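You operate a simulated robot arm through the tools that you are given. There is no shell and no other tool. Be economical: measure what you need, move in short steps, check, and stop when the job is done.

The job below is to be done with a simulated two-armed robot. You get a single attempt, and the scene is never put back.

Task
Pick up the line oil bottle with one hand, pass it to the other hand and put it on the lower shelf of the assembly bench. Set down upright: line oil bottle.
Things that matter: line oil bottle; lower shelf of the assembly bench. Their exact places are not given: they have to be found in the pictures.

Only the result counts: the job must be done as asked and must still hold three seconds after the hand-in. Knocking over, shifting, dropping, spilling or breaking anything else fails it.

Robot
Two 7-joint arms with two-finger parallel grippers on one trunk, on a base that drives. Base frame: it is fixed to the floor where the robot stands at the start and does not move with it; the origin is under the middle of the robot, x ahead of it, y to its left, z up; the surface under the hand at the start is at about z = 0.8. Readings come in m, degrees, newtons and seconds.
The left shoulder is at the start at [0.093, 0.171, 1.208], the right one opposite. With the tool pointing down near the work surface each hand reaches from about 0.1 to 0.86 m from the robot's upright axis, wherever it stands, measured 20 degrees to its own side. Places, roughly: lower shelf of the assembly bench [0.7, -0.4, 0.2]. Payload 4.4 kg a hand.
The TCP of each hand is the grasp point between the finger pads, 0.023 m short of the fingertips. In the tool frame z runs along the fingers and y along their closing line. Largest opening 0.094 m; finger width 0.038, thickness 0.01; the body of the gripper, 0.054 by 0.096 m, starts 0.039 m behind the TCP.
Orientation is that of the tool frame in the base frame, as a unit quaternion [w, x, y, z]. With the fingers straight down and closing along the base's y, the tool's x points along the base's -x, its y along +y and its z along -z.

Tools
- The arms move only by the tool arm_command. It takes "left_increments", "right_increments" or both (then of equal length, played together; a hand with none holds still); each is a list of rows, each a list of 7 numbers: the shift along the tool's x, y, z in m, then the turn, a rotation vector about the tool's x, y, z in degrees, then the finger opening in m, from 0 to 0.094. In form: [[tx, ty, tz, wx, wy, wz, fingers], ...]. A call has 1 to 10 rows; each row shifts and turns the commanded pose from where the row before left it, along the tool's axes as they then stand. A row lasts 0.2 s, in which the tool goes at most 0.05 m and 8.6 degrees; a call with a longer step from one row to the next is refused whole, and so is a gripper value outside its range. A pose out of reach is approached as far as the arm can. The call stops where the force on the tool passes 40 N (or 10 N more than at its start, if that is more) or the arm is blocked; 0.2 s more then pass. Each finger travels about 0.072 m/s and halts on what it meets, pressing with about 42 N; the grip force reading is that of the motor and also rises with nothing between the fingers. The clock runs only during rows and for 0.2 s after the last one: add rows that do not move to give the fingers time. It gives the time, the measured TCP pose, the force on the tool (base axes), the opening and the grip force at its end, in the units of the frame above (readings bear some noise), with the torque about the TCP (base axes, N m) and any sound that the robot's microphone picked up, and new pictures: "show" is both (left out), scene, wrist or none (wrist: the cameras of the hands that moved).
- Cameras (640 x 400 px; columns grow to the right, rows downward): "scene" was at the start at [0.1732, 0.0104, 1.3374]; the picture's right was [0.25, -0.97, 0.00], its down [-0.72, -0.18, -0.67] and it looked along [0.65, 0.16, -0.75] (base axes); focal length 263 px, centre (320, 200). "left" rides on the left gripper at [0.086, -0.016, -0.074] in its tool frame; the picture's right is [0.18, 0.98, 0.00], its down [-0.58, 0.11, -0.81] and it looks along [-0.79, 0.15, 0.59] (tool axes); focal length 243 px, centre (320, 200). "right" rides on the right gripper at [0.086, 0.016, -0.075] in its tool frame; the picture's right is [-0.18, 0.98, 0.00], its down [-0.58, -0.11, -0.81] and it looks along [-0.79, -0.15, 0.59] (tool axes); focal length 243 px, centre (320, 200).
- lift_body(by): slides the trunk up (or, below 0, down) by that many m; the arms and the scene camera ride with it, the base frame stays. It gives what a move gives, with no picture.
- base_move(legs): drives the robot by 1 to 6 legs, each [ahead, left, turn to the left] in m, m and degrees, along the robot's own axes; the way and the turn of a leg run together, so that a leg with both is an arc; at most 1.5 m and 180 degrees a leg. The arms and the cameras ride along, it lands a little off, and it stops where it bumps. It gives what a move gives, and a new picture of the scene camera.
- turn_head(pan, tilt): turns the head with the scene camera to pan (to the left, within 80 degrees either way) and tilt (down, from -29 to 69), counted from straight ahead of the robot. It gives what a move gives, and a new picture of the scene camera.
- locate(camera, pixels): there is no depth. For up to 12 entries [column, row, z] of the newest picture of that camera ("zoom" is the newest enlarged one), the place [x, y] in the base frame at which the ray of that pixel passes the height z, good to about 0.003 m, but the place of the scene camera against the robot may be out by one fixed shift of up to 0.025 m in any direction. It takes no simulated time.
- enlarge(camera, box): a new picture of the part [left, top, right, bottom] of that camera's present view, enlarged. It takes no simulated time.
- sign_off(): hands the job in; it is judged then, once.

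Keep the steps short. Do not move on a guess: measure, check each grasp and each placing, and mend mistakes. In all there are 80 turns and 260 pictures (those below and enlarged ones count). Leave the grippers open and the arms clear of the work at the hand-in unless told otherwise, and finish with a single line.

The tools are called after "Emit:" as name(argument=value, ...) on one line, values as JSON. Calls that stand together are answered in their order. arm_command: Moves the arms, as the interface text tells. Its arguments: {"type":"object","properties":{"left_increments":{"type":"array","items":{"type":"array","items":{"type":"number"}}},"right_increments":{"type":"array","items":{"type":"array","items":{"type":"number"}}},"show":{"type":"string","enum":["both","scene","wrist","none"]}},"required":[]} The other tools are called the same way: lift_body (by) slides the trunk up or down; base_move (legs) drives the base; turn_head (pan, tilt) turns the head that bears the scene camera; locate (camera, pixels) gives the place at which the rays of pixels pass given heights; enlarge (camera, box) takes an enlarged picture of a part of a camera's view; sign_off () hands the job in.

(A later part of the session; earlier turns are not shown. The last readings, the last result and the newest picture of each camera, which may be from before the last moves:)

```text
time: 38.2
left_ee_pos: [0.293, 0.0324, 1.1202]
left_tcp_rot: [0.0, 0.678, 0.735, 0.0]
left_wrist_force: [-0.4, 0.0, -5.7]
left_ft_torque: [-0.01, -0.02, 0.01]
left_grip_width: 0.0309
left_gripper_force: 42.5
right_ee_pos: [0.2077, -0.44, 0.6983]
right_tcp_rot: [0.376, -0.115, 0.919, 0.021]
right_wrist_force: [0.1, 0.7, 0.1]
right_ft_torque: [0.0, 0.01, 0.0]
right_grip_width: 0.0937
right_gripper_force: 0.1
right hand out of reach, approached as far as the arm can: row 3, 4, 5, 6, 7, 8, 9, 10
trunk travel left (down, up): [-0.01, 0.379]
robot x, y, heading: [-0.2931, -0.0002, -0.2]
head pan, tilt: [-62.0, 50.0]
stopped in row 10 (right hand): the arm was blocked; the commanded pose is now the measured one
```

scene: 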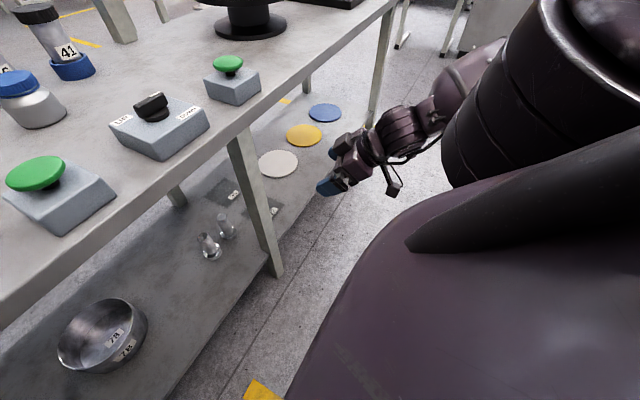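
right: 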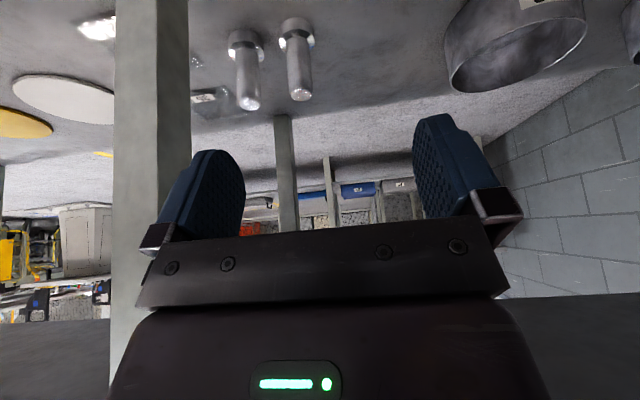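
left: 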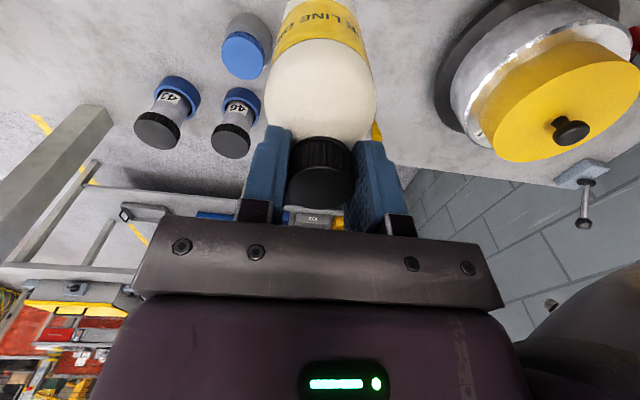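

The elbow is now down, with the tool pointing forward-down (pitch about 46°). From here I go down and forward toward the shelf approach.

Emit:
arm_command(right_increments=[[0.0101, 0.0168, 0.0449, 0, 0, 0, 0.094], [0.0101, 0.0168, 0.0449, 0, 0, 0, 0.094], [0.0101, 0.0168, 0.0449, 0, 0, 0, 0.094], [0.0101, 0.0168, 0.0449, 0, 0, 0, 0.094], [0.0101, 0.0168, 0.0449, 0, 0, 0, 0.094], [0, 0, 0, 0, 0, 0, 0.094]])

```text
time: 39.6
left_ee_pos: [0.2927, 0.0328, 1.1208]
left_tcp_rot: [0.001, 0.678, 0.735, 0.001]
left_wrist_force: [0.6, -0.2, -4.1]
left_ft_torque: [0.03, -0.01, 0.01]
left_grip_width: 0.0311
left_gripper_force: 41.8
right_ee_pos: [0.2707, -0.4398, 0.7027]
right_tcp_rot: [0.376, -0.115, 0.919, 0.021]
right_wrist_force: [0.3, 0.7, -1.1]
right_ft_torque: [-0.01, -0.02, -0.02]
right_grip_width: 0.0942
right_gripper_force: 0.1
right hand out of reach, approached as far as the arm can: row 1, 2, 3, 4, 5
trunk travel left (down, up): [-0.01, 0.379]
robot x, y, heading: [-0.2904, -0.0024, -0.0]
head pan, tilt: [-62.0, 50.0]
```

scene: 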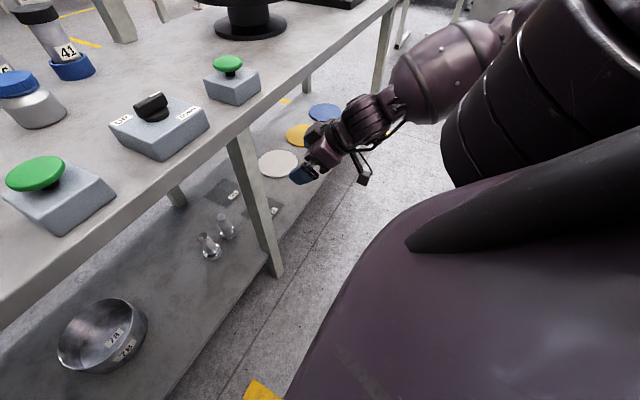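
right: 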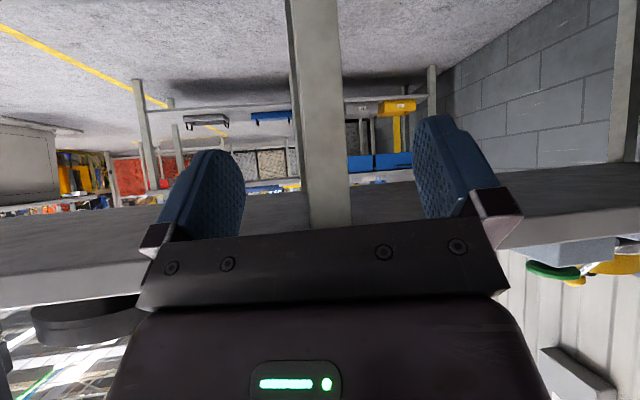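

It slid forward but not down. I test the shoulder on its own: swing the whole arm rigidly downward about the shoulder axis, 5° a row.

Emit:
arm_command(right_increments=[[0.045, 0.0077, 0.012, 0, 5, 0, 0.094], [0.045, 0.0077, 0.012, 0, 5, 0, 0.094], [0.045, 0.0077, 0.012, 0, 5, 0, 0.094], [0.045, 0.0077, 0.012, 0, 5, 0, 0.094]], show="scene")

```text
time: 40.6
left_ee_pos: [0.2924, 0.0329, 1.122]
left_tcp_rot: [0.0, 0.678, 0.735, 0.001]
left_wrist_force: [0.1, 0.5, -5.2]
left_ft_torque: [0.03, 0.0, 0.02]
left_grip_width: 0.0311
left_gripper_force: 42.3
right_ee_pos: [0.1637, -0.4769, 0.6298]
right_tcp_rot: [0.21, -0.117, 0.971, 0.001]
right_wrist_force: [0.3, -0.4, -0.8]
right_ft_torque: [0.02, -0.01, -0.01]
right_grip_width: 0.0939
right_gripper_force: 0.1
right hand out of reach, approached as far as the arm can: row 1, 2, 3, 4
trunk travel left (down, up): [-0.01, 0.379]
robot x, y, heading: [-0.2931, -0.0038, -0.1]
head pan, tilt: [-62.0, 50.0]
```

scene: 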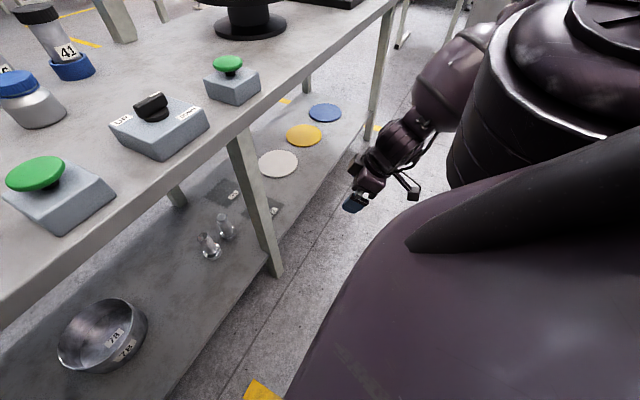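

The shoulder didn't lower. The arm may only drop when stretched out sideways with the wrist bent. I'll test that in the free space on the right: first yaw the tool about 48° to the right.

Emit:
arm_command(right_increments=[[0, 0, 0, 3.27, 0.38, 7.3, 0.094], [0, 0, 0, 3.27, 0.38, 7.3, 0.094], [0, 0, 0, 3.27, 0.38, 7.3, 0.094], [0, 0, 0, 3.27, 0.38, 7.3, 0.094], [0, 0, 0, 3.27, 0.38, 7.3, 0.094], [0, 0, 0, 3.27, 0.38, 7.3, 0.094]], show="scene")

```text
time: 42.0
left_ee_pos: [0.2934, 0.0334, 1.1213]
left_tcp_rot: [0.0, 0.679, 0.734, 0.0]
left_wrist_force: [0.2, 0.0, -4.3]
left_ft_torque: [0.05, 0.06, 0.01]
left_grip_width: 0.0307
left_gripper_force: 41.9
right_ee_pos: [0.1678, -0.4802, 0.6435]
right_tcp_rot: [0.193, 0.289, 0.934, -0.085]
right_wrist_force: [1.0, 0.1, 0.0]
right_ft_torque: [-0.03, -0.02, 0.02]
right_grip_width: 0.0938
right_gripper_force: 0.2
right hand out of reach, approached as far as the arm can: row 1, 2, 3
trunk travel left (down, up): [-0.01, 0.379]
robot x, y, heading: [-0.2966, -0.005, -0.2]
head pan, tilt: [-62.0, 50.0]
```

scene: 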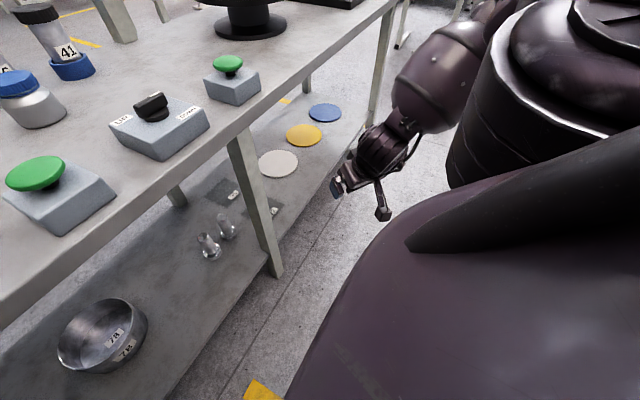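

Now I move it outward along -y with a slight descent.

Emit:
arm_command(right_increments=[[-0.0162, -0.0323, 0.0199, 0, 0, 0, 0.094], [-0.0162, -0.0323, 0.0199, 0, 0, 0, 0.094], [-0.0162, -0.0323, 0.0199, 0, 0, 0, 0.094], [-0.0162, -0.0323, 0.0199, 0, 0, 0, 0.094], [-0.0162, -0.0323, 0.0199, 0, 0, 0, 0.094], [-0.0162, -0.0323, 0.0199, 0, 0, 0, 0.094]], show="scene")

```text
time: 43.4
left_ee_pos: [0.2928, 0.0319, 1.121]
left_tcp_rot: [0.001, 0.678, 0.735, 0.001]
left_wrist_force: [0.0, 0.6, -4.7]
left_ft_torque: [-0.01, 0.04, 0.02]
left_grip_width: 0.031
left_gripper_force: 42.4
right_ee_pos: [0.1705, -0.7203, 0.5919]
right_tcp_rot: [0.192, 0.288, 0.935, -0.084]
right_wrist_force: [-0.2, 0.2, 1.1]
right_ft_torque: [0.01, -0.04, -0.02]
right_grip_width: 0.0939
right_gripper_force: 0.0
right hand out of reach, approached as far as the arm can: row 6
trunk travel left (down, up): [-0.01, 0.379]
robot x, y, heading: [-0.2948, -0.0035, -0.2]
head pan, tilt: [-62.0, 50.0]
```

scene: 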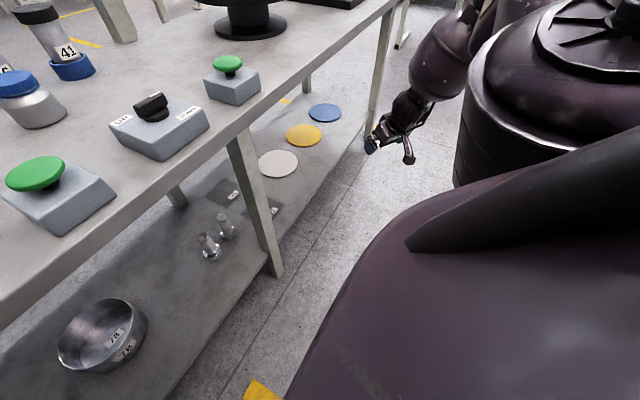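

It follows now. From this more stretched pose, straight down.

Emit:
arm_command(right_increments=[[0.0164, 0.0019, 0.0365, 0, 0, 0, 0.094], [0.0164, 0.0019, 0.0365, 0, 0, 0, 0.094], [0.0164, 0.0019, 0.0365, 0, 0, 0, 0.094], [0.0164, 0.0019, 0.0365, 0, 0, 0, 0.094], [0.0164, 0.0019, 0.0365, 0, 0, 0, 0.094], [0, 0, 0, 0, 0, 0, 0.094]], show="scene")

```text
time: 44.8
left_ee_pos: [0.2905, 0.0302, 1.124]
left_tcp_rot: [0.001, 0.679, 0.734, 0.001]
left_wrist_force: [-0.2, -0.4, -4.6]
left_ft_torque: [0.01, -0.03, -0.01]
left_grip_width: 0.031
left_gripper_force: 41.7
right_ee_pos: [0.2264, -0.7248, 0.5799]
right_tcp_rot: [0.198, 0.276, 0.936, -0.095]
right_wrist_force: [-0.3, -0.2, 0.4]
right_ft_torque: [0.02, -0.05, 0.01]
right_grip_width: 0.0941
right_gripper_force: 0.1
right hand out of reach, approached as far as the arm can: row 1, 2, 3, 4, 5
trunk travel left (down, up): [-0.01, 0.379]
robot x, y, heading: [-0.2982, 0.0009, 0.1]
head pan, tilt: [-62.0, 50.0]
```

scene: 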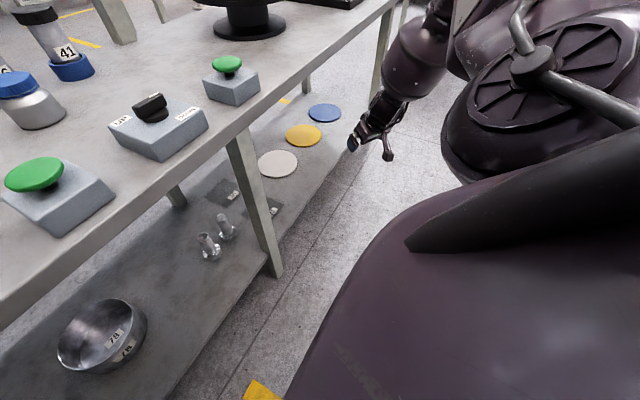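

It still sticks at z≈0.58. The readings fit an arm whose upper arm cannot drop much below level and whose wrist cannot bend upward past straight. Low poses should then only be reachable with the tool steep (about 75° down) and the arm's plane straight toward the hand. If so, on the shelf the bottle should be held by its cap, from nearly above.

I test this with the right hand by bringing it back to straight down, ahead of its shoulder.

Emit:
arm_command(right_increments=[[-0.005, 0, -0.025, -1.85, 3.85, -5.37, 0.094], [-0.005, 0, -0.025, -1.85, 3.85, -5.37, 0.094], [-0.003, 0, -0.025, -1.85, 3.85, -5.37, 0.094], [-0.002, 0, -0.025, -1.85, 3.85, -5.37, 0.094], [0, 0, -0.025, -1.85, 3.85, -5.37, 0.094], [0, 0, -0.025, -1.85, 3.85, -5.37, 0.094], [0, 0.045, 0, 0, 0, 0, 0.094], [0, 0.045, 0, 0, 0, 0, 0.094], [0, 0.045, 0, 0, 0, 0, 0.094], [0, 0.045, 0, 0, 0, 0, 0.094]], show="scene")

```text
time: 47.0
left_ee_pos: [0.2933, 0.0325, 1.1213]
left_tcp_rot: [0.0, 0.678, 0.735, 0.001]
left_wrist_force: [0.9, 0.4, -5.5]
left_ft_torque: [-0.01, 0.01, 0.01]
left_grip_width: 0.0311
left_gripper_force: 41.9
right_ee_pos: [0.1946, -0.4788, 0.5997]
right_tcp_rot: [0.038, 0.063, 0.997, -0.025]
right_wrist_force: [0.1, 0.3, 0.7]
right_ft_torque: [-0.03, 0.02, 0.02]
right_grip_width: 0.0941
right_gripper_force: 0.0
right hand out of reach, approached as far as the arm can: row 2, 4, 5, 6
trunk travel left (down, up): [-0.01, 0.379]
robot x, y, heading: [-0.2905, -0.0006, -0.0]
head pan, tilt: [-62.0, 50.0]
```

scene: 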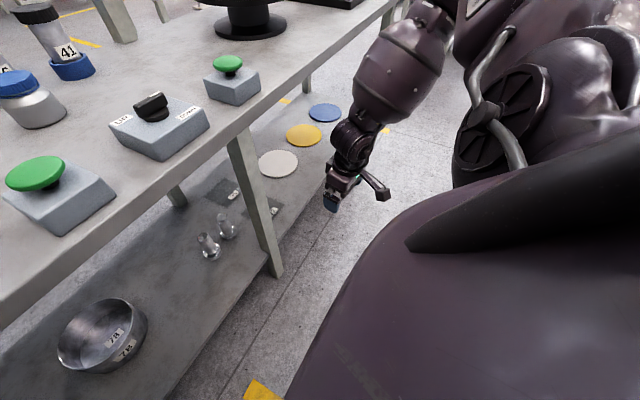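

It's now almost straight down at (0.195,-0.479,0.60). I test descending.

Emit:
arm_command(right_increments=[[0, 0, 0.03, 0, 0, 0, 0.094], [0, 0, 0.03, 0, 0, 0, 0.094], [0, 0, 0.03, 0, 0, 0, 0.094], [0, 0, 0.03, 0, 0, 0, 0.094], [0, 0, 0.03, 0, 0, 0, 0.094]], show="none")

Emit:
turn_head(pan=-75, tilt=30)

```text
time: 48.2
left_ee_pos: [0.2926, 0.0331, 1.121]
left_tcp_rot: [0.0, 0.678, 0.735, 0.0]
left_wrist_force: [0.9, 0.0, -4.3]
left_ft_torque: [0.01, -0.01, 0.01]
left_grip_width: 0.0312
left_gripper_force: 42.1
right_ee_pos: [0.2051, -0.4871, 0.4498]
right_tcp_rot: [0.038, 0.063, 0.997, -0.026]
right_wrist_force: [0.1, 0.0, 0.6]
right_ft_torque: [-0.02, 0.03, -0.02]
right_grip_width: 0.0942
right_gripper_force: 0.0
trunk travel left (down, up): [-0.01, 0.379]
robot x, y, heading: [-0.2986, -0.0029, -0.1]
head pan, tilt: [-62.0, 50.0]
```

```text
time: 49.1
left_ee_pos: [0.2935, 0.0327, 1.1214]
left_tcp_rot: [0.001, 0.679, 0.734, 0.001]
left_wrist_force: [-0.4, -0.6, -4.2]
left_ft_torque: [0.01, 0.02, 0.01]
left_grip_width: 0.031
left_gripper_force: 41.9
right_ee_pos: [0.2046, -0.487, 0.449]
right_tcp_rot: [0.039, 0.063, 0.997, -0.025]
right_wrist_force: [0.3, -0.1, -0.4]
right_ft_torque: [0.01, 0.0, -0.03]
right_grip_width: 0.0939
right_gripper_force: 0.1
trunk travel left (down, up): [-0.01, 0.379]
robot x, y, heading: [-0.2953, 0.0012, 0.1]
head pan, tilt: [-75.0, 30.0]
```

scene: 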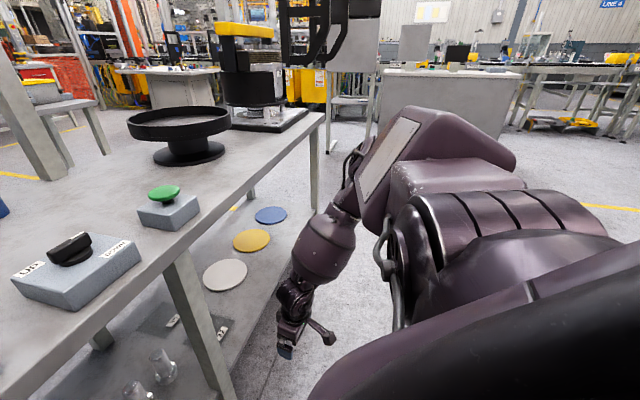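

It now goes down freely (z 0.449, upper arm forward, elbow out ahead). I go lower.

Emit:
arm_command(right_increments=[[0, 0, 0.03, 0, 0, 0, 0.094], [0, 0, 0.03, 0, 0, 0, 0.094], [0, 0, 0.03, 0, 0, 0, 0.094], [0, 0, 0.02, 0, 0, 0, 0.094], [0, 0, 0, 0, 0, 0, 0.094]], show="scene")

```text
time: 50.3
left_ee_pos: [0.2923, 0.0335, 1.1219]
left_tcp_rot: [0.001, 0.678, 0.735, 0.0]
left_wrist_force: [0.0, 0.0, -5.8]
left_ft_torque: [-0.01, 0.03, -0.01]
left_grip_width: 0.0312
left_gripper_force: 41.9
right_ee_pos: [0.215, -0.4938, 0.3409]
right_tcp_rot: [0.039, 0.062, 0.997, -0.025]
right_wrist_force: [0.5, -0.4, -0.3]
right_ft_torque: [-0.02, 0.01, 0.02]
right_grip_width: 0.0941
right_gripper_force: 0.0
trunk travel left (down, up): [-0.01, 0.379]
robot x, y, heading: [-0.2954, -0.0035, -0.3]
head pan, tilt: [-75.0, 30.0]
```

scene: 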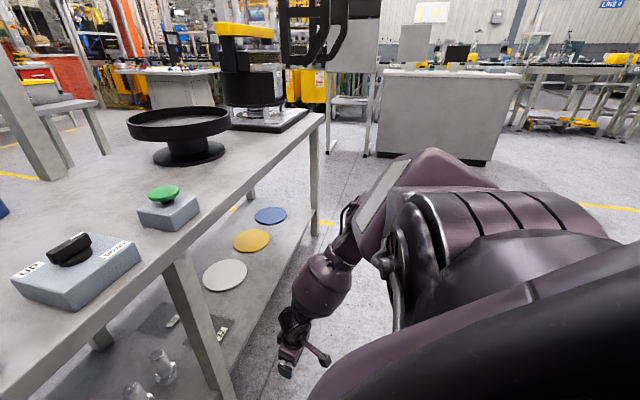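

Excellent, z 0.341 is reached, so this arm shape works for the low shelf. Now I test pitching the tool forward here (target about 45°).

Emit:
arm_command(right_increments=[[0, 0, 0, -0.5, -6.7, -1.2, 0.094], [0, 0, 0, -0.5, -6.7, -1.2, 0.094], [0, 0, 0, -0.5, -6.7, -1.2, 0.094], [0, 0, 0, -0.5, -6.7, -1.2, 0.094], [0, 0, 0, -0.5, -6.7, -1.2, 0.094], [0, 0, 0, -0.5, -6.7, -1.2, 0.094], [0, 0, 0, 0, 0, 0, 0.094]], show="scene")

```text
time: 51.9
left_ee_pos: [0.2929, 0.0349, 1.1224]
left_tcp_rot: [0.002, 0.678, 0.735, 0.0]
left_wrist_force: [0.3, 0.1, -5.1]
left_ft_torque: [0.0, -0.02, 0.01]
left_grip_width: 0.031
left_gripper_force: 41.5
right_ee_pos: [0.2131, -0.4957, 0.3415]
right_tcp_rot: [0.38, -0.012, 0.925, -0.023]
right_wrist_force: [-0.3, 0.1, 0.1]
right_ft_torque: [-0.01, 0.02, 0.02]
right_grip_width: 0.0939
right_gripper_force: 0.1
trunk travel left (down, up): [-0.01, 0.379]
robot x, y, heading: [-0.2966, -0.0035, -0.2]
head pan, tilt: [-75.0, 30.0]
```

scene: 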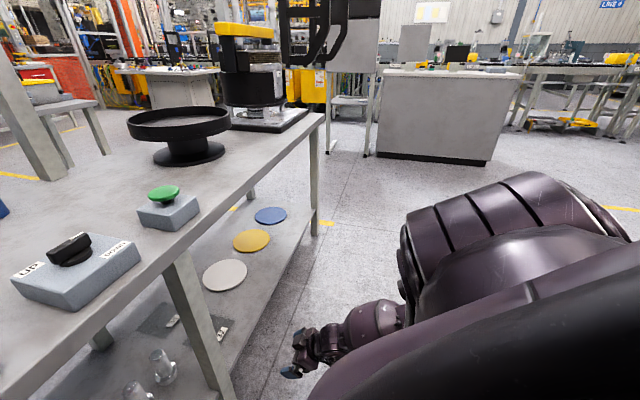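

The pose is exact: 45° pitch at z 0.34. So the right hand can place with a body grip after all. Next I bring it to 30° pitch and raise it in this arm shape to handover height (z≈0.66), staying right of the left hand.

Emit:
arm_command(right_increments=[[0, 0, 0, -1, -7.5, 1, 0.094], [0, 0, 0, -1, -7.5, 1, 0.094], [-0.0346, 0.02, -0.02, 0, 0, 0, 0.094], [-0.0346, 0.02, -0.02, 0, 0, 0, 0.094], [-0.0346, 0.02, -0.02, 0, 0, 0, 0.094], [-0.0346, 0.02, -0.02, 0, 0, 0, 0.094], [-0.0346, 0.02, -0.02, 0, 0, 0, 0.094], [-0.0346, 0.02, -0.02, 0, 0, 0, 0.094], [-0.0346, 0.02, -0.02, 0, 0, 0, 0.094], [-0.0346, 0.02, -0.02, 0, 0, 0, 0.094]], show="scene")

```text
time: 54.1
left_ee_pos: [0.2927, 0.0323, 1.1216]
left_tcp_rot: [0.001, 0.678, 0.735, 0.0]
left_wrist_force: [0.4, 0.9, -4.7]
left_ft_torque: [-0.02, 0.03, 0.01]
left_grip_width: 0.0312
left_gripper_force: 41.8
right_ee_pos: [0.2136, -0.3386, 0.6636]
right_tcp_rot: [0.495, -0.006, 0.869, 0.005]
right_wrist_force: [0.2, 0.6, 0.5]
right_ft_torque: [0.01, -0.01, 0.0]
right_grip_width: 0.094
right_gripper_force: 0.1
right hand out of reach, approached as far as the arm can: row 10
trunk travel left (down, up): [-0.01, 0.379]
robot x, y, heading: [-0.2948, -0.0038, 0.1]
head pan, tilt: [-75.0, 30.0]
```

scene: 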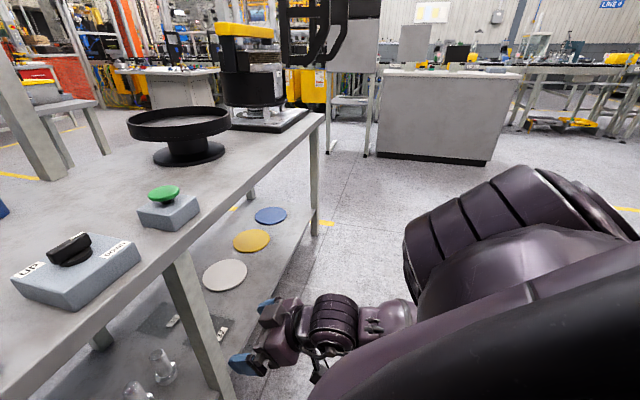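

The right hand is level-rolled at 30° pitch, (0.214,-0.339,0.664). The handover will be here in front of the bench: the right hand eases back a little while the left brings the bottle to (0.26,-0.29), still above it.

Emit:
arm_command(right_increments=[[0.02, 0.0167, -0.0053, 0, 0, 0, 0.094], [0.02, 0.0167, -0.0053, 0, 0, 0, 0.094], [0.02, 0.0167, -0.0053, 0, 0, 0, 0.094], [0, 0, 0, 0, 0, 0, 0.094], [0, 0, 0, 0, 0, 0, 0.094], [0, 0, 0, 0, 0, 0, 0.094], [0, 0, 0, 0, 0, 0, 0.094], [0, 0, 0, 0, 0, 0, 0.094], [0, 0, 0, 0, 0, 0, 0.094]], left_increments=[[-0.0355, -0.0066, 0.0189, 0, 0, 0, 0], [-0.0355, -0.0066, 0.0189, 0, 0, 0, 0], [-0.0355, -0.0066, 0.0189, 0, 0, 0, 0], [-0.0355, -0.0066, 0.0189, 0, 0, 0, 0], [-0.0355, -0.0066, 0.0189, 0, 0, 0, 0], [-0.0355, -0.0066, 0.0189, 0, 0, 0, 0], [-0.0355, -0.0066, 0.0189, 0, 0, 0, 0], [-0.0355, -0.0066, 0.0189, 0, 0, 0, 0], [-0.0355, -0.0066, 0.0189, 0, 0, 0, 0]])

```text
time: 56.1
left_ee_pos: [0.3494, -0.2313, 0.9702]
left_tcp_rot: [0.018, 0.61, 0.792, 0.009]
left_wrist_force: [-9.9, -1.8, -3.5]
left_ft_torque: [-0.39, 1.7, -0.06]
left_grip_width: 0.0314
left_gripper_force: 41.8
right_ee_pos: [0.1694, -0.3472, 0.6366]
right_tcp_rot: [0.495, -0.005, 0.869, 0.006]
right_wrist_force: [0.3, -0.5, -0.1]
right_ft_torque: [0.01, -0.01, 0.02]
right_grip_width: 0.094
right_gripper_force: 0.1
right hand out of reach, approached as far as the arm can: row 1, 2, 3
trunk travel left (down, up): [-0.01, 0.379]
robot x, y, heading: [-0.2949, 0.0017, -0.5]
head pan, tilt: [-75.0, 30.0]
stopped in row 9 (left hand): the arm was blocked; the commanded pose is now the measured one
```

scene: 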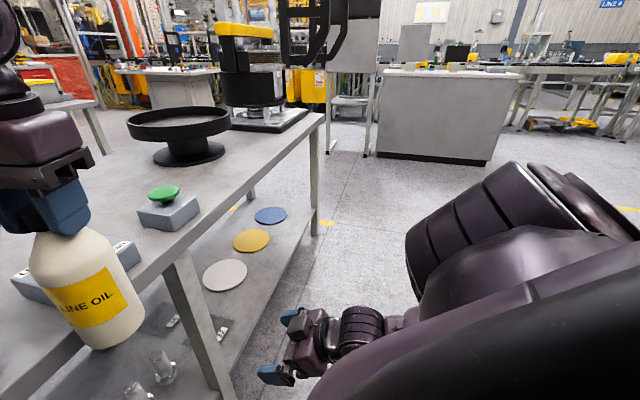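
right: 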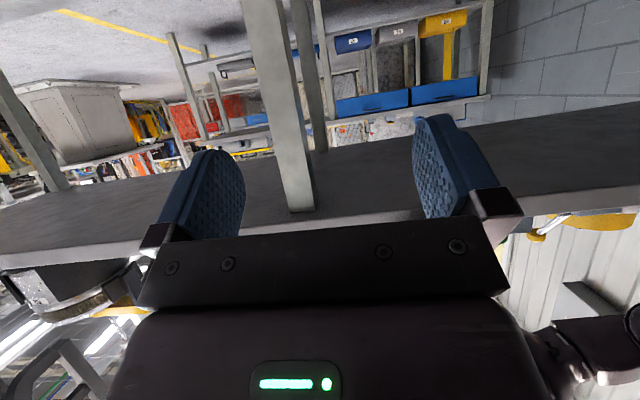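
left: 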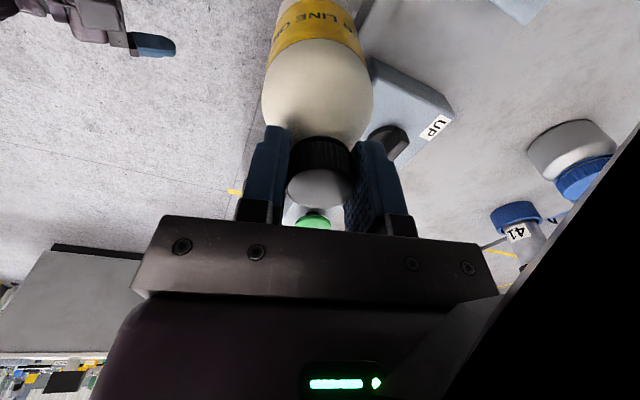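

The left hand strayed forward (crossing the body is out of its reach), so the bottle touched the bench front edge with about 10 N. I back it off right away: away from the bench, up and to the left. Then I check that nothing on the bench moved.

Emit:
arm_command(left_increments=[[0.0076, -0.029, 0, 0, 0, 0, 0], [0.0377, -0.0055, -0.015, 0, 0, 0, 0], [0.0377, -0.0055, -0.015, 0, 0, 0, 0], [0.0377, -0.0055, -0.015, 0, 0, 0, 0], [0.0377, -0.0055, -0.015, 0, 0, 0, 0], [0, 0, 0, 0, 0, 0, 0]], show="wrist")

Emit:
turn_head(pan=-25, tilt=42)

```text
time: 57.5
left_ee_pos: [0.2552, -0.0923, 1.0263]
left_tcp_rot: [0.018, 0.613, 0.79, 0.008]
left_wrist_force: [0.8, -0.1, -5.2]
left_ft_torque: [-0.01, 0.02, -0.03]
left_grip_width: 0.0311
left_gripper_force: 42.2
right_ee_pos: [0.171, -0.3471, 0.6375]
right_tcp_rot: [0.496, -0.005, 0.868, 0.006]
right_wrist_force: [1.3, 0.8, 0.3]
right_ft_torque: [0.02, -0.02, -0.01]
right_grip_width: 0.0941
right_gripper_force: 0.0
trunk travel left (down, up): [-0.01, 0.379]
robot x, y, heading: [-0.2932, -0.0032, 0.0]
head pan, tilt: [-75.0, 30.0]
```

left: 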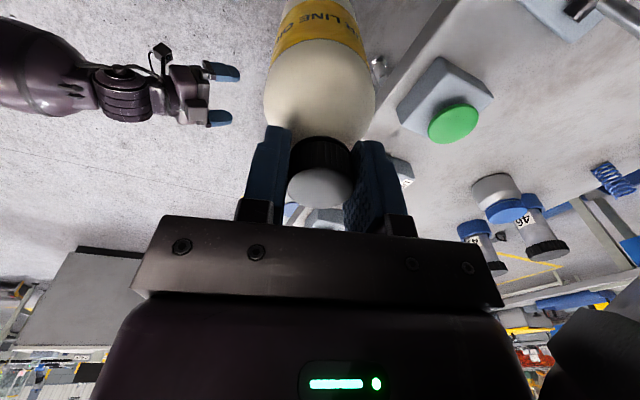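

```text
time: 58.7
left_ee_pos: [0.2545, -0.0923, 1.0244]
left_tcp_rot: [0.019, 0.613, 0.79, 0.009]
left_wrist_force: [-0.1, -0.2, -4.8]
left_ft_torque: [0.06, 0.02, -0.04]
left_grip_width: 0.0312
left_gripper_force: 41.6
right_ee_pos: [0.1713, -0.3475, 0.638]
right_tcp_rot: [0.496, -0.005, 0.868, 0.006]
right_wrist_force: [0.1, -0.1, -0.1]
right_ft_torque: [0.01, 0.0, -0.03]
right_grip_width: 0.094
right_gripper_force: 0.0
trunk travel left (down, up): [-0.01, 0.379]
robot x, y, heading: [-0.2929, -0.002, -0.0]
head pan, tilt: [-25.0, 42.0]
```

scene: 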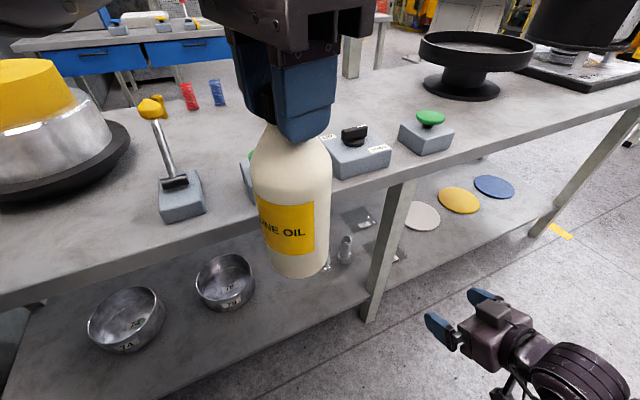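

Nothing moved, and the bottle is upright in the grip (wrist load 5 N). The left hand is at (0.255,-0.092,1.025). I test bringing the right hand inward and up toward it.

Emit:
arm_command(right_increments=[[-0.0248, 0.03, 0.003, 0, 0, 0, 0.094], [-0.0248, 0.03, 0.003, 0, 0, 0, 0.094], [-0.0248, 0.03, 0.003, 0, 0, 0, 0.094], [-0.0248, 0.03, 0.003, 0, 0, 0, 0.094], [0, 0, 0, 0, 0, 0, 0.094]], show="scene")

```text
time: 59.9
left_ee_pos: [0.2536, -0.0916, 1.0255]
left_tcp_rot: [0.018, 0.612, 0.791, 0.008]
left_wrist_force: [-0.1, -0.1, -4.9]
left_ft_torque: [0.01, 0.02, 0.05]
left_grip_width: 0.0309
left_gripper_force: 42.2
right_ee_pos: [0.2546, -0.3272, 0.6851]
right_tcp_rot: [0.495, -0.007, 0.869, 0.012]
right_wrist_force: [-0.2, 0.0, -0.5]
right_ft_torque: [0.01, 0.03, -0.01]
right_grip_width: 0.0939
right_gripper_force: 0.0
right hand out of reach, approached as far as the arm can: row 1, 2, 3, 4
trunk travel left (down, up): [-0.01, 0.379]
robot x, y, heading: [-0.2944, -0.0017, 0.1]
head pan, tilt: [-25.0, 42.0]
```

scene: 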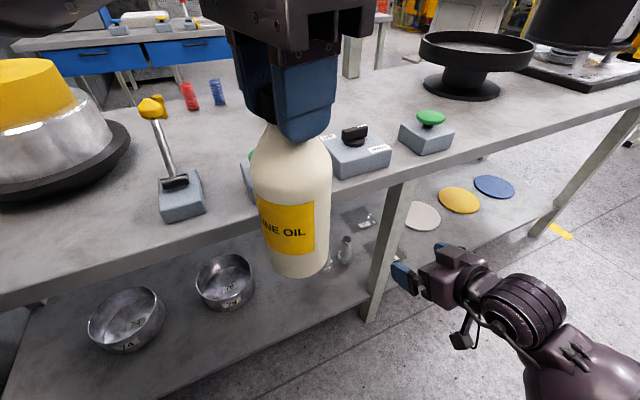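

With zero yaw the right hand cannot come further in. I yaw it 40° left, so the forearm comes from the right side, then move inward.

Emit:
arm_command(right_increments=[[0, 0, 0, -6.93, 0, -4, 0.094], [0, 0, 0, -6.93, 0, -4, 0.094], [0, 0, 0, -6.93, 0, -4, 0.094], [0, 0, 0, -6.93, 0, -4, 0.094], [0, 0, 0, -6.93, 0, -4, 0.094], [-0.01, 0.023, 0.017, 0, 0, 0, 0.094], [-0.01, 0.023, 0.017, 0, 0, 0, 0.094], [0, 0, 0, 0, 0, 0, 0.094]], show="scene")

```text
time: 61.7
left_ee_pos: [0.2538, -0.0916, 1.0256]
left_tcp_rot: [0.019, 0.613, 0.79, 0.008]
left_wrist_force: [0.9, 0.7, -4.4]
left_ft_torque: [0.02, 0.02, 0.0]
left_grip_width: 0.031
left_gripper_force: 42.4
right_ee_pos: [0.253, -0.2659, 0.686]
right_tcp_rot: [0.465, -0.3, 0.814, 0.178]
right_wrist_force: [-1.1, -0.5, 0.3]
right_ft_torque: [0.03, 0.01, 0.01]
right_grip_width: 0.094
right_gripper_force: 0.0
trunk travel left (down, up): [-0.01, 0.379]
robot x, y, heading: [-0.2948, -0.0038, 0.1]
head pan, tilt: [-25.0, 42.0]
```

scene: 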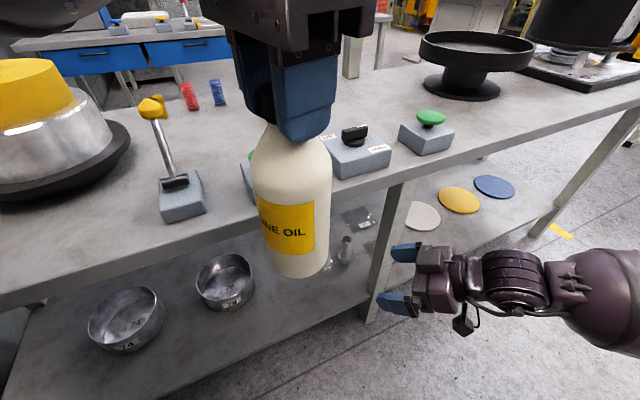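

That works: (0.253,-0.266,0.686), yaw 40°. Now I bring the right hand to a stand-off about 0.11 m from the bottle along its pointing direction, take out the 2° tilt of the left hand, and then lower the bottle between.

Emit:
arm_command(right_increments=[[-0.0194, 0.0328, -0.0114, 0, 0, 0, 0.094], [-0.0194, 0.0328, -0.0114, 0, 0, 0, 0.094], [-0.0194, 0.0328, -0.0114, 0, 0, 0, 0.094], [-0.0194, 0.0328, -0.0114, 0, 0, 0, 0.094], [0, 0, 0, 0, 0, 0, 0.094]], left_increments=[[0, 0, 0, 2.0, 1.07, 0, 0], [0, 0, 0.01, 0, 0, 0, 0], [0, 0, 0.015, 0, 0, 0, 0], [0, 0, 0.015, 0, 0, 0, 0], [0, 0, 0, 0, 0, 0, 0]])

```text
time: 62.9
left_ee_pos: [0.2557, -0.0927, 0.9856]
left_tcp_rot: [0.001, 0.613, 0.79, 0.001]
left_wrist_force: [-0.5, -0.3, -4.5]
left_ft_torque: [-0.03, -0.03, 0.01]
left_grip_width: 0.031
left_gripper_force: 41.4
right_ee_pos: [0.237, -0.2196, 0.6928]
right_tcp_rot: [0.466, -0.3, 0.813, 0.179]
right_wrist_force: [0.6, -0.2, 0.1]
right_ft_torque: [0.0, -0.05, -0.04]
right_grip_width: 0.0941
right_gripper_force: 0.1
right hand out of reach, approached as far as the arm can: row 1, 2, 3, 4
trunk travel left (down, up): [-0.01, 0.379]
robot x, y, heading: [-0.2945, -0.0042, 0.0]
head pan, tilt: [-25.0, 42.0]
```

scene: 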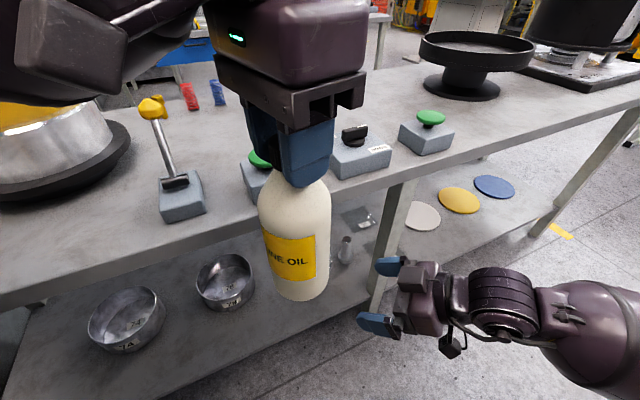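
right: 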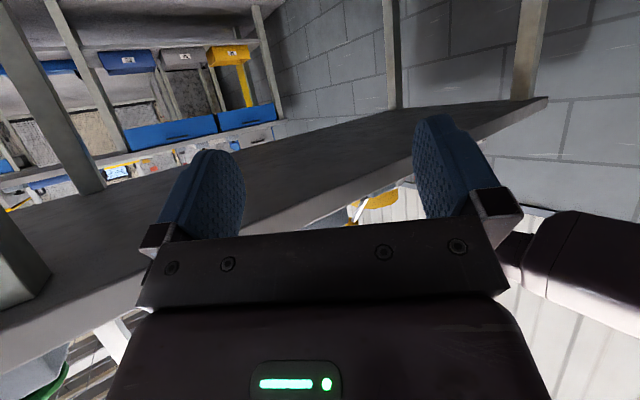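
left: 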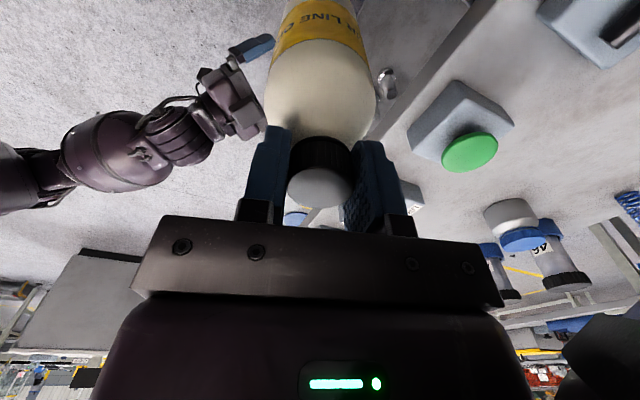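

The right hand settled at (0.237,-0.22,0.693). I yaw it another 40°, so it faces the bottle along +y from here, and look before lowering the bottle.

Emit:
arm_command(right_increments=[[0, 0, 0, -6.93, 0, -4, 0.094], [0, 0, 0, -6.93, 0, -4, 0.094], [0, 0, 0, -6.93, 0, -4, 0.094], [0, 0, 0, -6.93, 0, -4, 0.094], [0, 0, 0, -6.93, 0, -4, 0.094], [0, 0, 0, 0, 0, 0, 0.094]], show="wrist")

```text
time: 64.3
left_ee_pos: [0.2551, -0.0907, 0.9869]
left_tcp_rot: [0.001, 0.613, 0.79, 0.0]
left_wrist_force: [1.2, 0.2, -5.1]
left_ft_torque: [0.0, -0.01, 0.0]
left_grip_width: 0.031
left_gripper_force: 42.2
right_ee_pos: [0.2391, -0.2121, 0.6907]
right_tcp_rot: [0.394, -0.531, 0.68, 0.316]
right_wrist_force: [2.2, 0.3, 2.0]
right_ft_torque: [-0.1, 0.08, 0.1]
right_grip_width: 0.094
right_gripper_force: 0.1
right hand out of reach, approached as far as the arm can: row 5
trunk travel left (down, up): [-0.01, 0.379]
robot x, y, heading: [-0.2948, -0.002, -0.1]
head pan, tilt: [-25.0, 42.0]
```

right: 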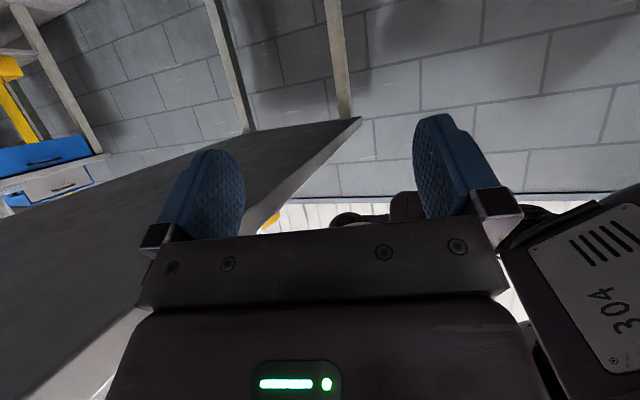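

The geometry is right: it faces +y, pitch 29°. I fix the lateral offset of 13 mm and lower the bottle in a first stage of 0.12 m, watching for stray motion.

Emit:
arm_command(right_increments=[[0, 0.007, 0, 0, 0, 0, 0.094], [0, 0.006, 0, 0, 0, 0, 0.094], [0, 0, 0, 0, 0, 0, 0.094], [0, 0, 0, 0, 0, 0, 0.094]], left_increments=[[0, 0, 0.03, 0, 0, 0, 0], [0, 0, 0.03, 0, 0, 0, 0], [0, 0, 0.03, 0, 0, 0, 0], [0, 0, 0.03, 0, 0, 0, 0]], show="scene")

```text
time: 65.3
left_ee_pos: [0.2572, -0.0934, 0.8657]
left_tcp_rot: [0.0, 0.613, 0.79, 0.0]
left_wrist_force: [0.9, 0.4, -4.5]
left_ft_torque: [-0.02, 0.03, 0.01]
left_grip_width: 0.0311
left_gripper_force: 42.8
right_ee_pos: [0.2271, -0.2097, 0.6908]
right_tcp_rot: [0.395, -0.531, 0.679, 0.317]
right_wrist_force: [0.0, 0.8, -0.3]
right_ft_torque: [-0.03, 0.02, 0.01]
right_grip_width: 0.0941
right_gripper_force: 0.1
trunk travel left (down, up): [-0.01, 0.379]
robot x, y, heading: [-0.2948, -0.0003, 0.2]
head pan, tilt: [-25.0, 42.0]
```

scene: 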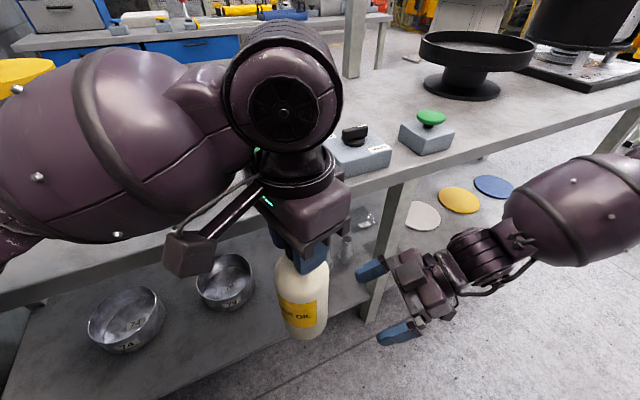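

Both are exact. I lower the bottle the last 0.083 m so the right hand meets it 0.093 m above its base.

Emit:
arm_command(left_increments=[[0, 0, 0.03, 0, 0, 0, 0], [0, 0, 0.03, 0, 0, 0, 0], [0, 0, 0.023, 0, 0, 0, 0], [0, 0, 0, 0, 0, 0, 0]], right_increments=[[0, 0, 0, 0, 0, 0, 0.094], [0, 0, 0, 0, 0, 0, 0.094], [0, 0, 0, 0, 0, 0, 0.094], [0, 0, 0, 0, 0, 0, 0.094]])

```text
time: 66.3
left_ee_pos: [0.2562, -0.0938, 0.7852]
left_tcp_rot: [0.0, 0.613, 0.79, 0.0]
left_wrist_force: [0.5, 0.6, -5.0]
left_ft_torque: [0.01, 0.0, -0.05]
left_grip_width: 0.031
left_gripper_force: 42.1
right_ee_pos: [0.2261, -0.2091, 0.6905]
right_tcp_rot: [0.394, -0.532, 0.679, 0.316]
right_wrist_force: [-0.3, 0.5, -1.1]
right_ft_torque: [-0.02, -0.02, -0.01]
right_grip_width: 0.0944
right_gripper_force: 0.1
trunk travel left (down, up): [-0.01, 0.379]
robot x, y, heading: [-0.2981, -0.0023, 0.1]
head pan, tilt: [-25.0, 42.0]
```

scene: 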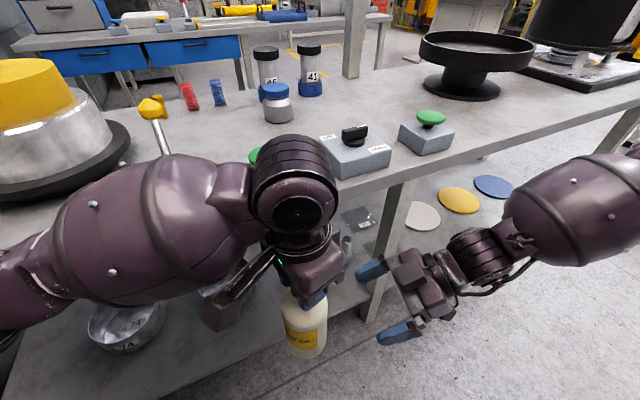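
right: 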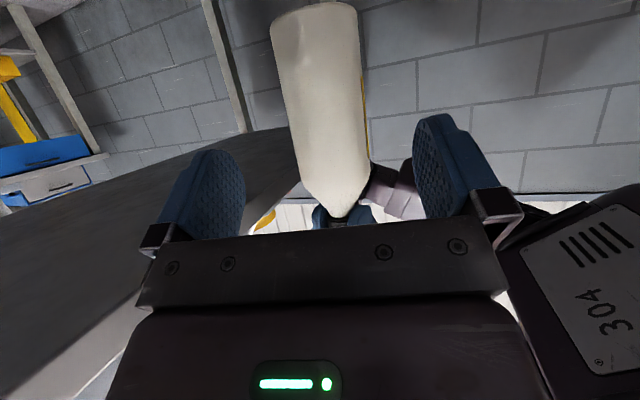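
left: 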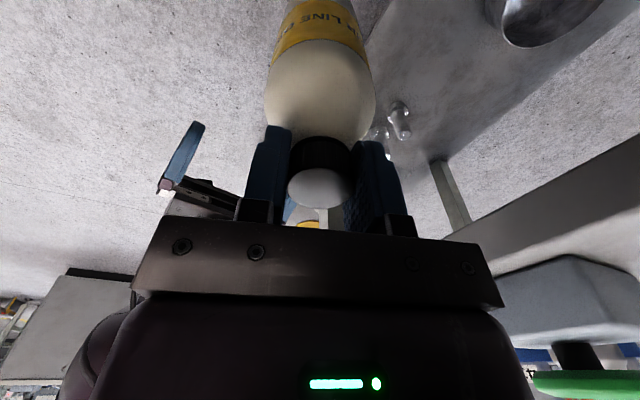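

The bottle is centred between the right fingers in the wrist picture (columns 275–370, between 245 and 412). I advance 0.108 m along the pointing direction, still open.

Emit:
arm_command(right_increments=[[-0.0132, 0, 0.0235, 0, 0, 0, 0.094], [-0.0132, 0, 0.0235, 0, 0, 0, 0.094], [-0.0132, 0, 0.0235, 0, 0, 0, 0.094], [-0.0132, 0, 0.0235, 0, 0, 0, 0.094], [0, 0, 0, 0, 0, 0, 0.094]])

```text
time: 67.5
left_ee_pos: [0.2556, -0.0938, 0.7836]
left_tcp_rot: [0.001, 0.613, 0.79, 0.001]
left_wrist_force: [0.9, -0.9, -5.0]
left_ft_torque: [0.0, 0.04, -0.01]
left_grip_width: 0.031
left_gripper_force: 42.4
right_ee_pos: [0.2512, -0.1039, 0.691]
right_tcp_rot: [0.395, -0.532, 0.679, 0.317]
right_wrist_force: [0.1, -0.3, 0.1]
right_ft_torque: [0.02, -0.01, -0.03]
right_grip_width: 0.094
right_gripper_force: 0.1
trunk travel left (down, up): [-0.01, 0.379]
robot x, y, heading: [-0.2956, -0.0016, -0.2]
head pan, tilt: [-25.0, 42.0]
```

scene: 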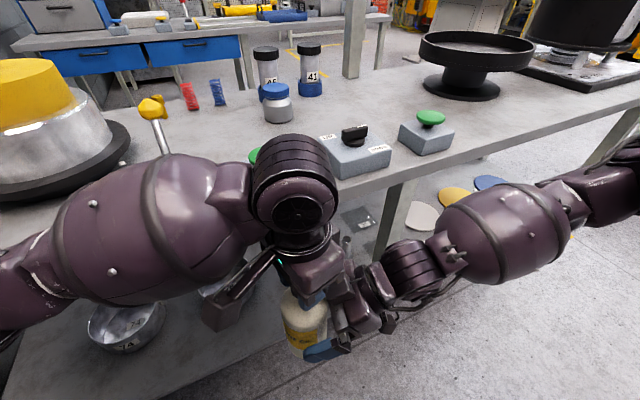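
right: 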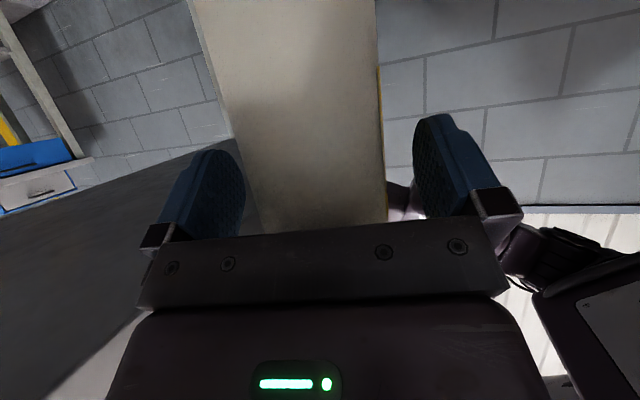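

No contact so far, and the TCP is 11 mm short of the bottle axis as planned. I close the right hand on the body.

Emit:
arm_command(right_increments=[[0, -0.002, 0, 0, 0, 0, 0.08], [0, 0, 0, 0, 0, 0, 0.07], [0, 0, 0, 0, 0, 0, 0.05], [0, 0, 0, 0, 0, 0, 0.03], [0, 0, 0, 0, 0, 0, 0.0], [0, 0, 0, 0, 0, 0, 0.0], [0, 0, 0, 0, 0, 0, 0.0]], show="wrist")

```text
time: 69.1
left_ee_pos: [0.2569, -0.0937, 0.7843]
left_tcp_rot: [0.001, 0.613, 0.79, 0.0]
left_wrist_force: [-4.2, -1.4, -3.1]
left_ft_torque: [0.5, 0.72, 0.12]
left_grip_width: 0.0309
left_gripper_force: 41.9
right_ee_pos: [0.2531, -0.1045, 0.691]
right_tcp_rot: [0.395, -0.532, 0.68, 0.315]
right_wrist_force: [4.1, 2.0, 0.0]
right_ft_torque: [-0.68, -0.38, -0.1]
right_grip_width: 0.0666
right_gripper_force: 42.2
trunk travel left (down, up): [-0.01, 0.379]
robot x, y, heading: [-0.2964, -0.0004, 0.2]
head pan, tilt: [-25.0, 42.0]
```

right: 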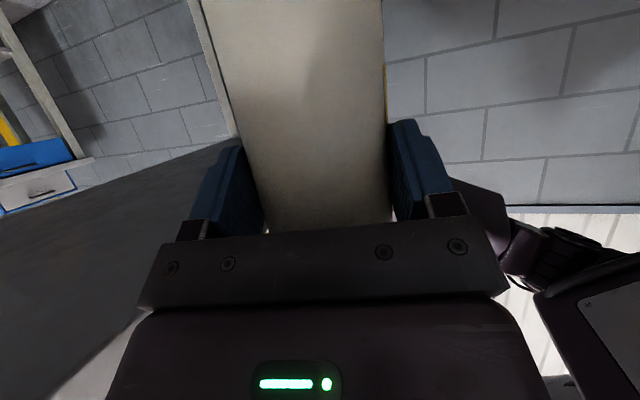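

The right hand holds the body (0.0666 m, 42 N) with only a small force between the hands. I open the left hand slowly.

Emit:
arm_command(left_increments=[[0, 0, 0, 0, 0, 0, 0.035], [0, 0, 0, 0, 0, 0, 0.05], [0, 0, 0, 0, 0, 0, 0.07], [0, 0, 0, 0, 0, 0, 0.094], [0, 0, 0, 0, 0, 0, 0.094], [0, 0, 0, 0, 0, 0, 0.094]], right_increments=[[0, 0, 0, 0, 0, 0, 0], [0, 0, 0, 0, 0, 0, 0], [0, 0, 0, 0, 0, 0, 0], [0, 0, 0, 0, 0, 0, 0], [0, 0, 0, 0, 0, 0, 0], [0, 0, 0, 0, 0, 0, 0]])

```text
time: 70.5
left_ee_pos: [0.2575, -0.0945, 0.7847]
left_tcp_rot: [0.0, 0.613, 0.79, 0.0]
left_wrist_force: [-0.1, -0.6, -0.7]
left_ft_torque: [0.03, -0.03, 0.02]
left_grip_width: 0.0941
left_gripper_force: 0.0
right_ee_pos: [0.2534, -0.1046, 0.6912]
right_tcp_rot: [0.395, -0.532, 0.679, 0.316]
right_wrist_force: [-0.3, 0.6, -0.1]
right_ft_torque: [-0.06, 0.03, 0.03]
right_grip_width: 0.0669
right_gripper_force: 42.1
trunk travel left (down, up): [-0.01, 0.379]
robot x, y, heading: [-0.2983, -0.0037, -0.0]
head pan, tilt: [-25.0, 42.0]
```

scene: 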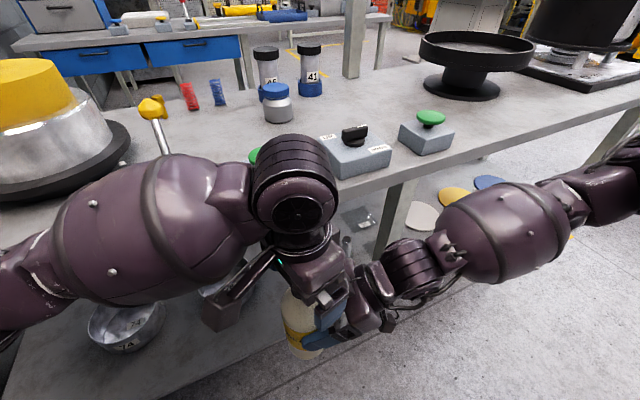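
right: 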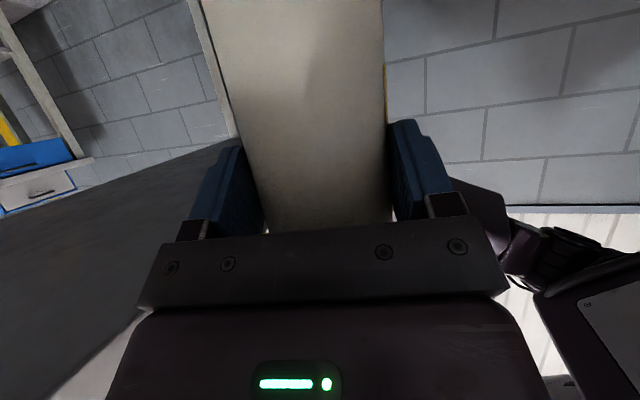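
left: 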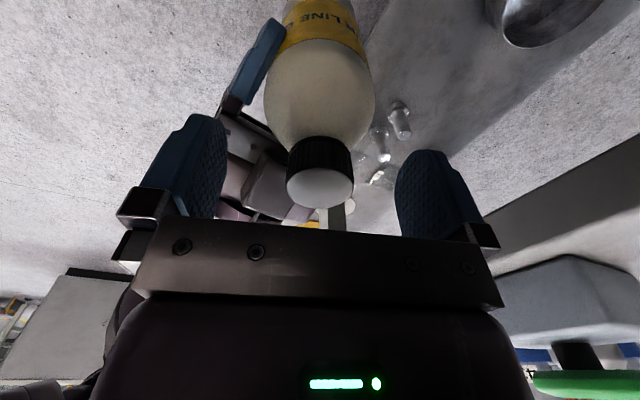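

The left hand is open. I raise it straight up clear of the cap and then move it left.

Emit:
arm_command(left_increments=[[0, 0, -0.02, 0, 0, 0, 0.094], [0, 0, -0.03, 0, 0, 0, 0.094], [0, 0, -0.04, 0, 0, 0, 0.094], [0, 0, -0.04, 0, 0, 0, 0.094], [0, 0, -0.04, 0, 0, 0, 0.094], [0, 0, -0.04, 0, 0, 0, 0.094], [0.03, 0, -0.03, 0, 0, 0, 0.094], [0.04, 0, -0.02, 0, 0, 0, 0.094], [0.04, 0, 0, 0, 0, 0, 0.094], [0.04, 0, 0, 0, 0, 0, 0.094]], show="scene")

```text
time: 72.7
left_ee_pos: [0.2175, 0.0514, 1.0434]
left_tcp_rot: [0.0, 0.613, 0.79, 0.001]
left_wrist_force: [-0.2, 0.4, 0.7]
left_ft_torque: [0.04, 0.02, -0.04]
left_grip_width: 0.0937
left_gripper_force: 0.0
right_ee_pos: [0.2535, -0.1041, 0.6913]
right_tcp_rot: [0.395, -0.532, 0.679, 0.316]
right_wrist_force: [-0.3, -0.3, -0.1]
right_ft_torque: [-0.09, 0.02, -0.01]
right_grip_width: 0.0671
right_gripper_force: 42.0
trunk travel left (down, up): [-0.01, 0.379]
robot x, y, heading: [-0.2955, -0.0034, -0.1]
head pan, tilt: [-25.0, 42.0]
```

scene: 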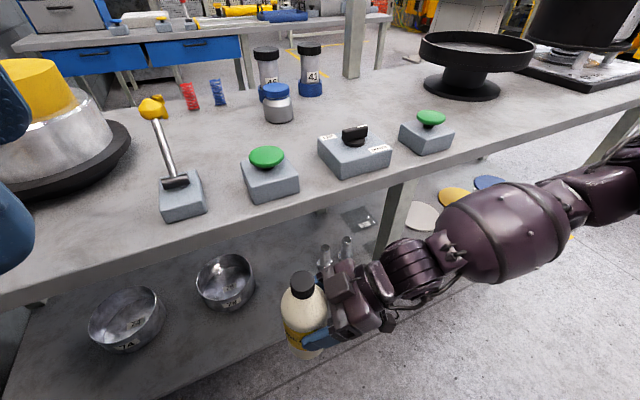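

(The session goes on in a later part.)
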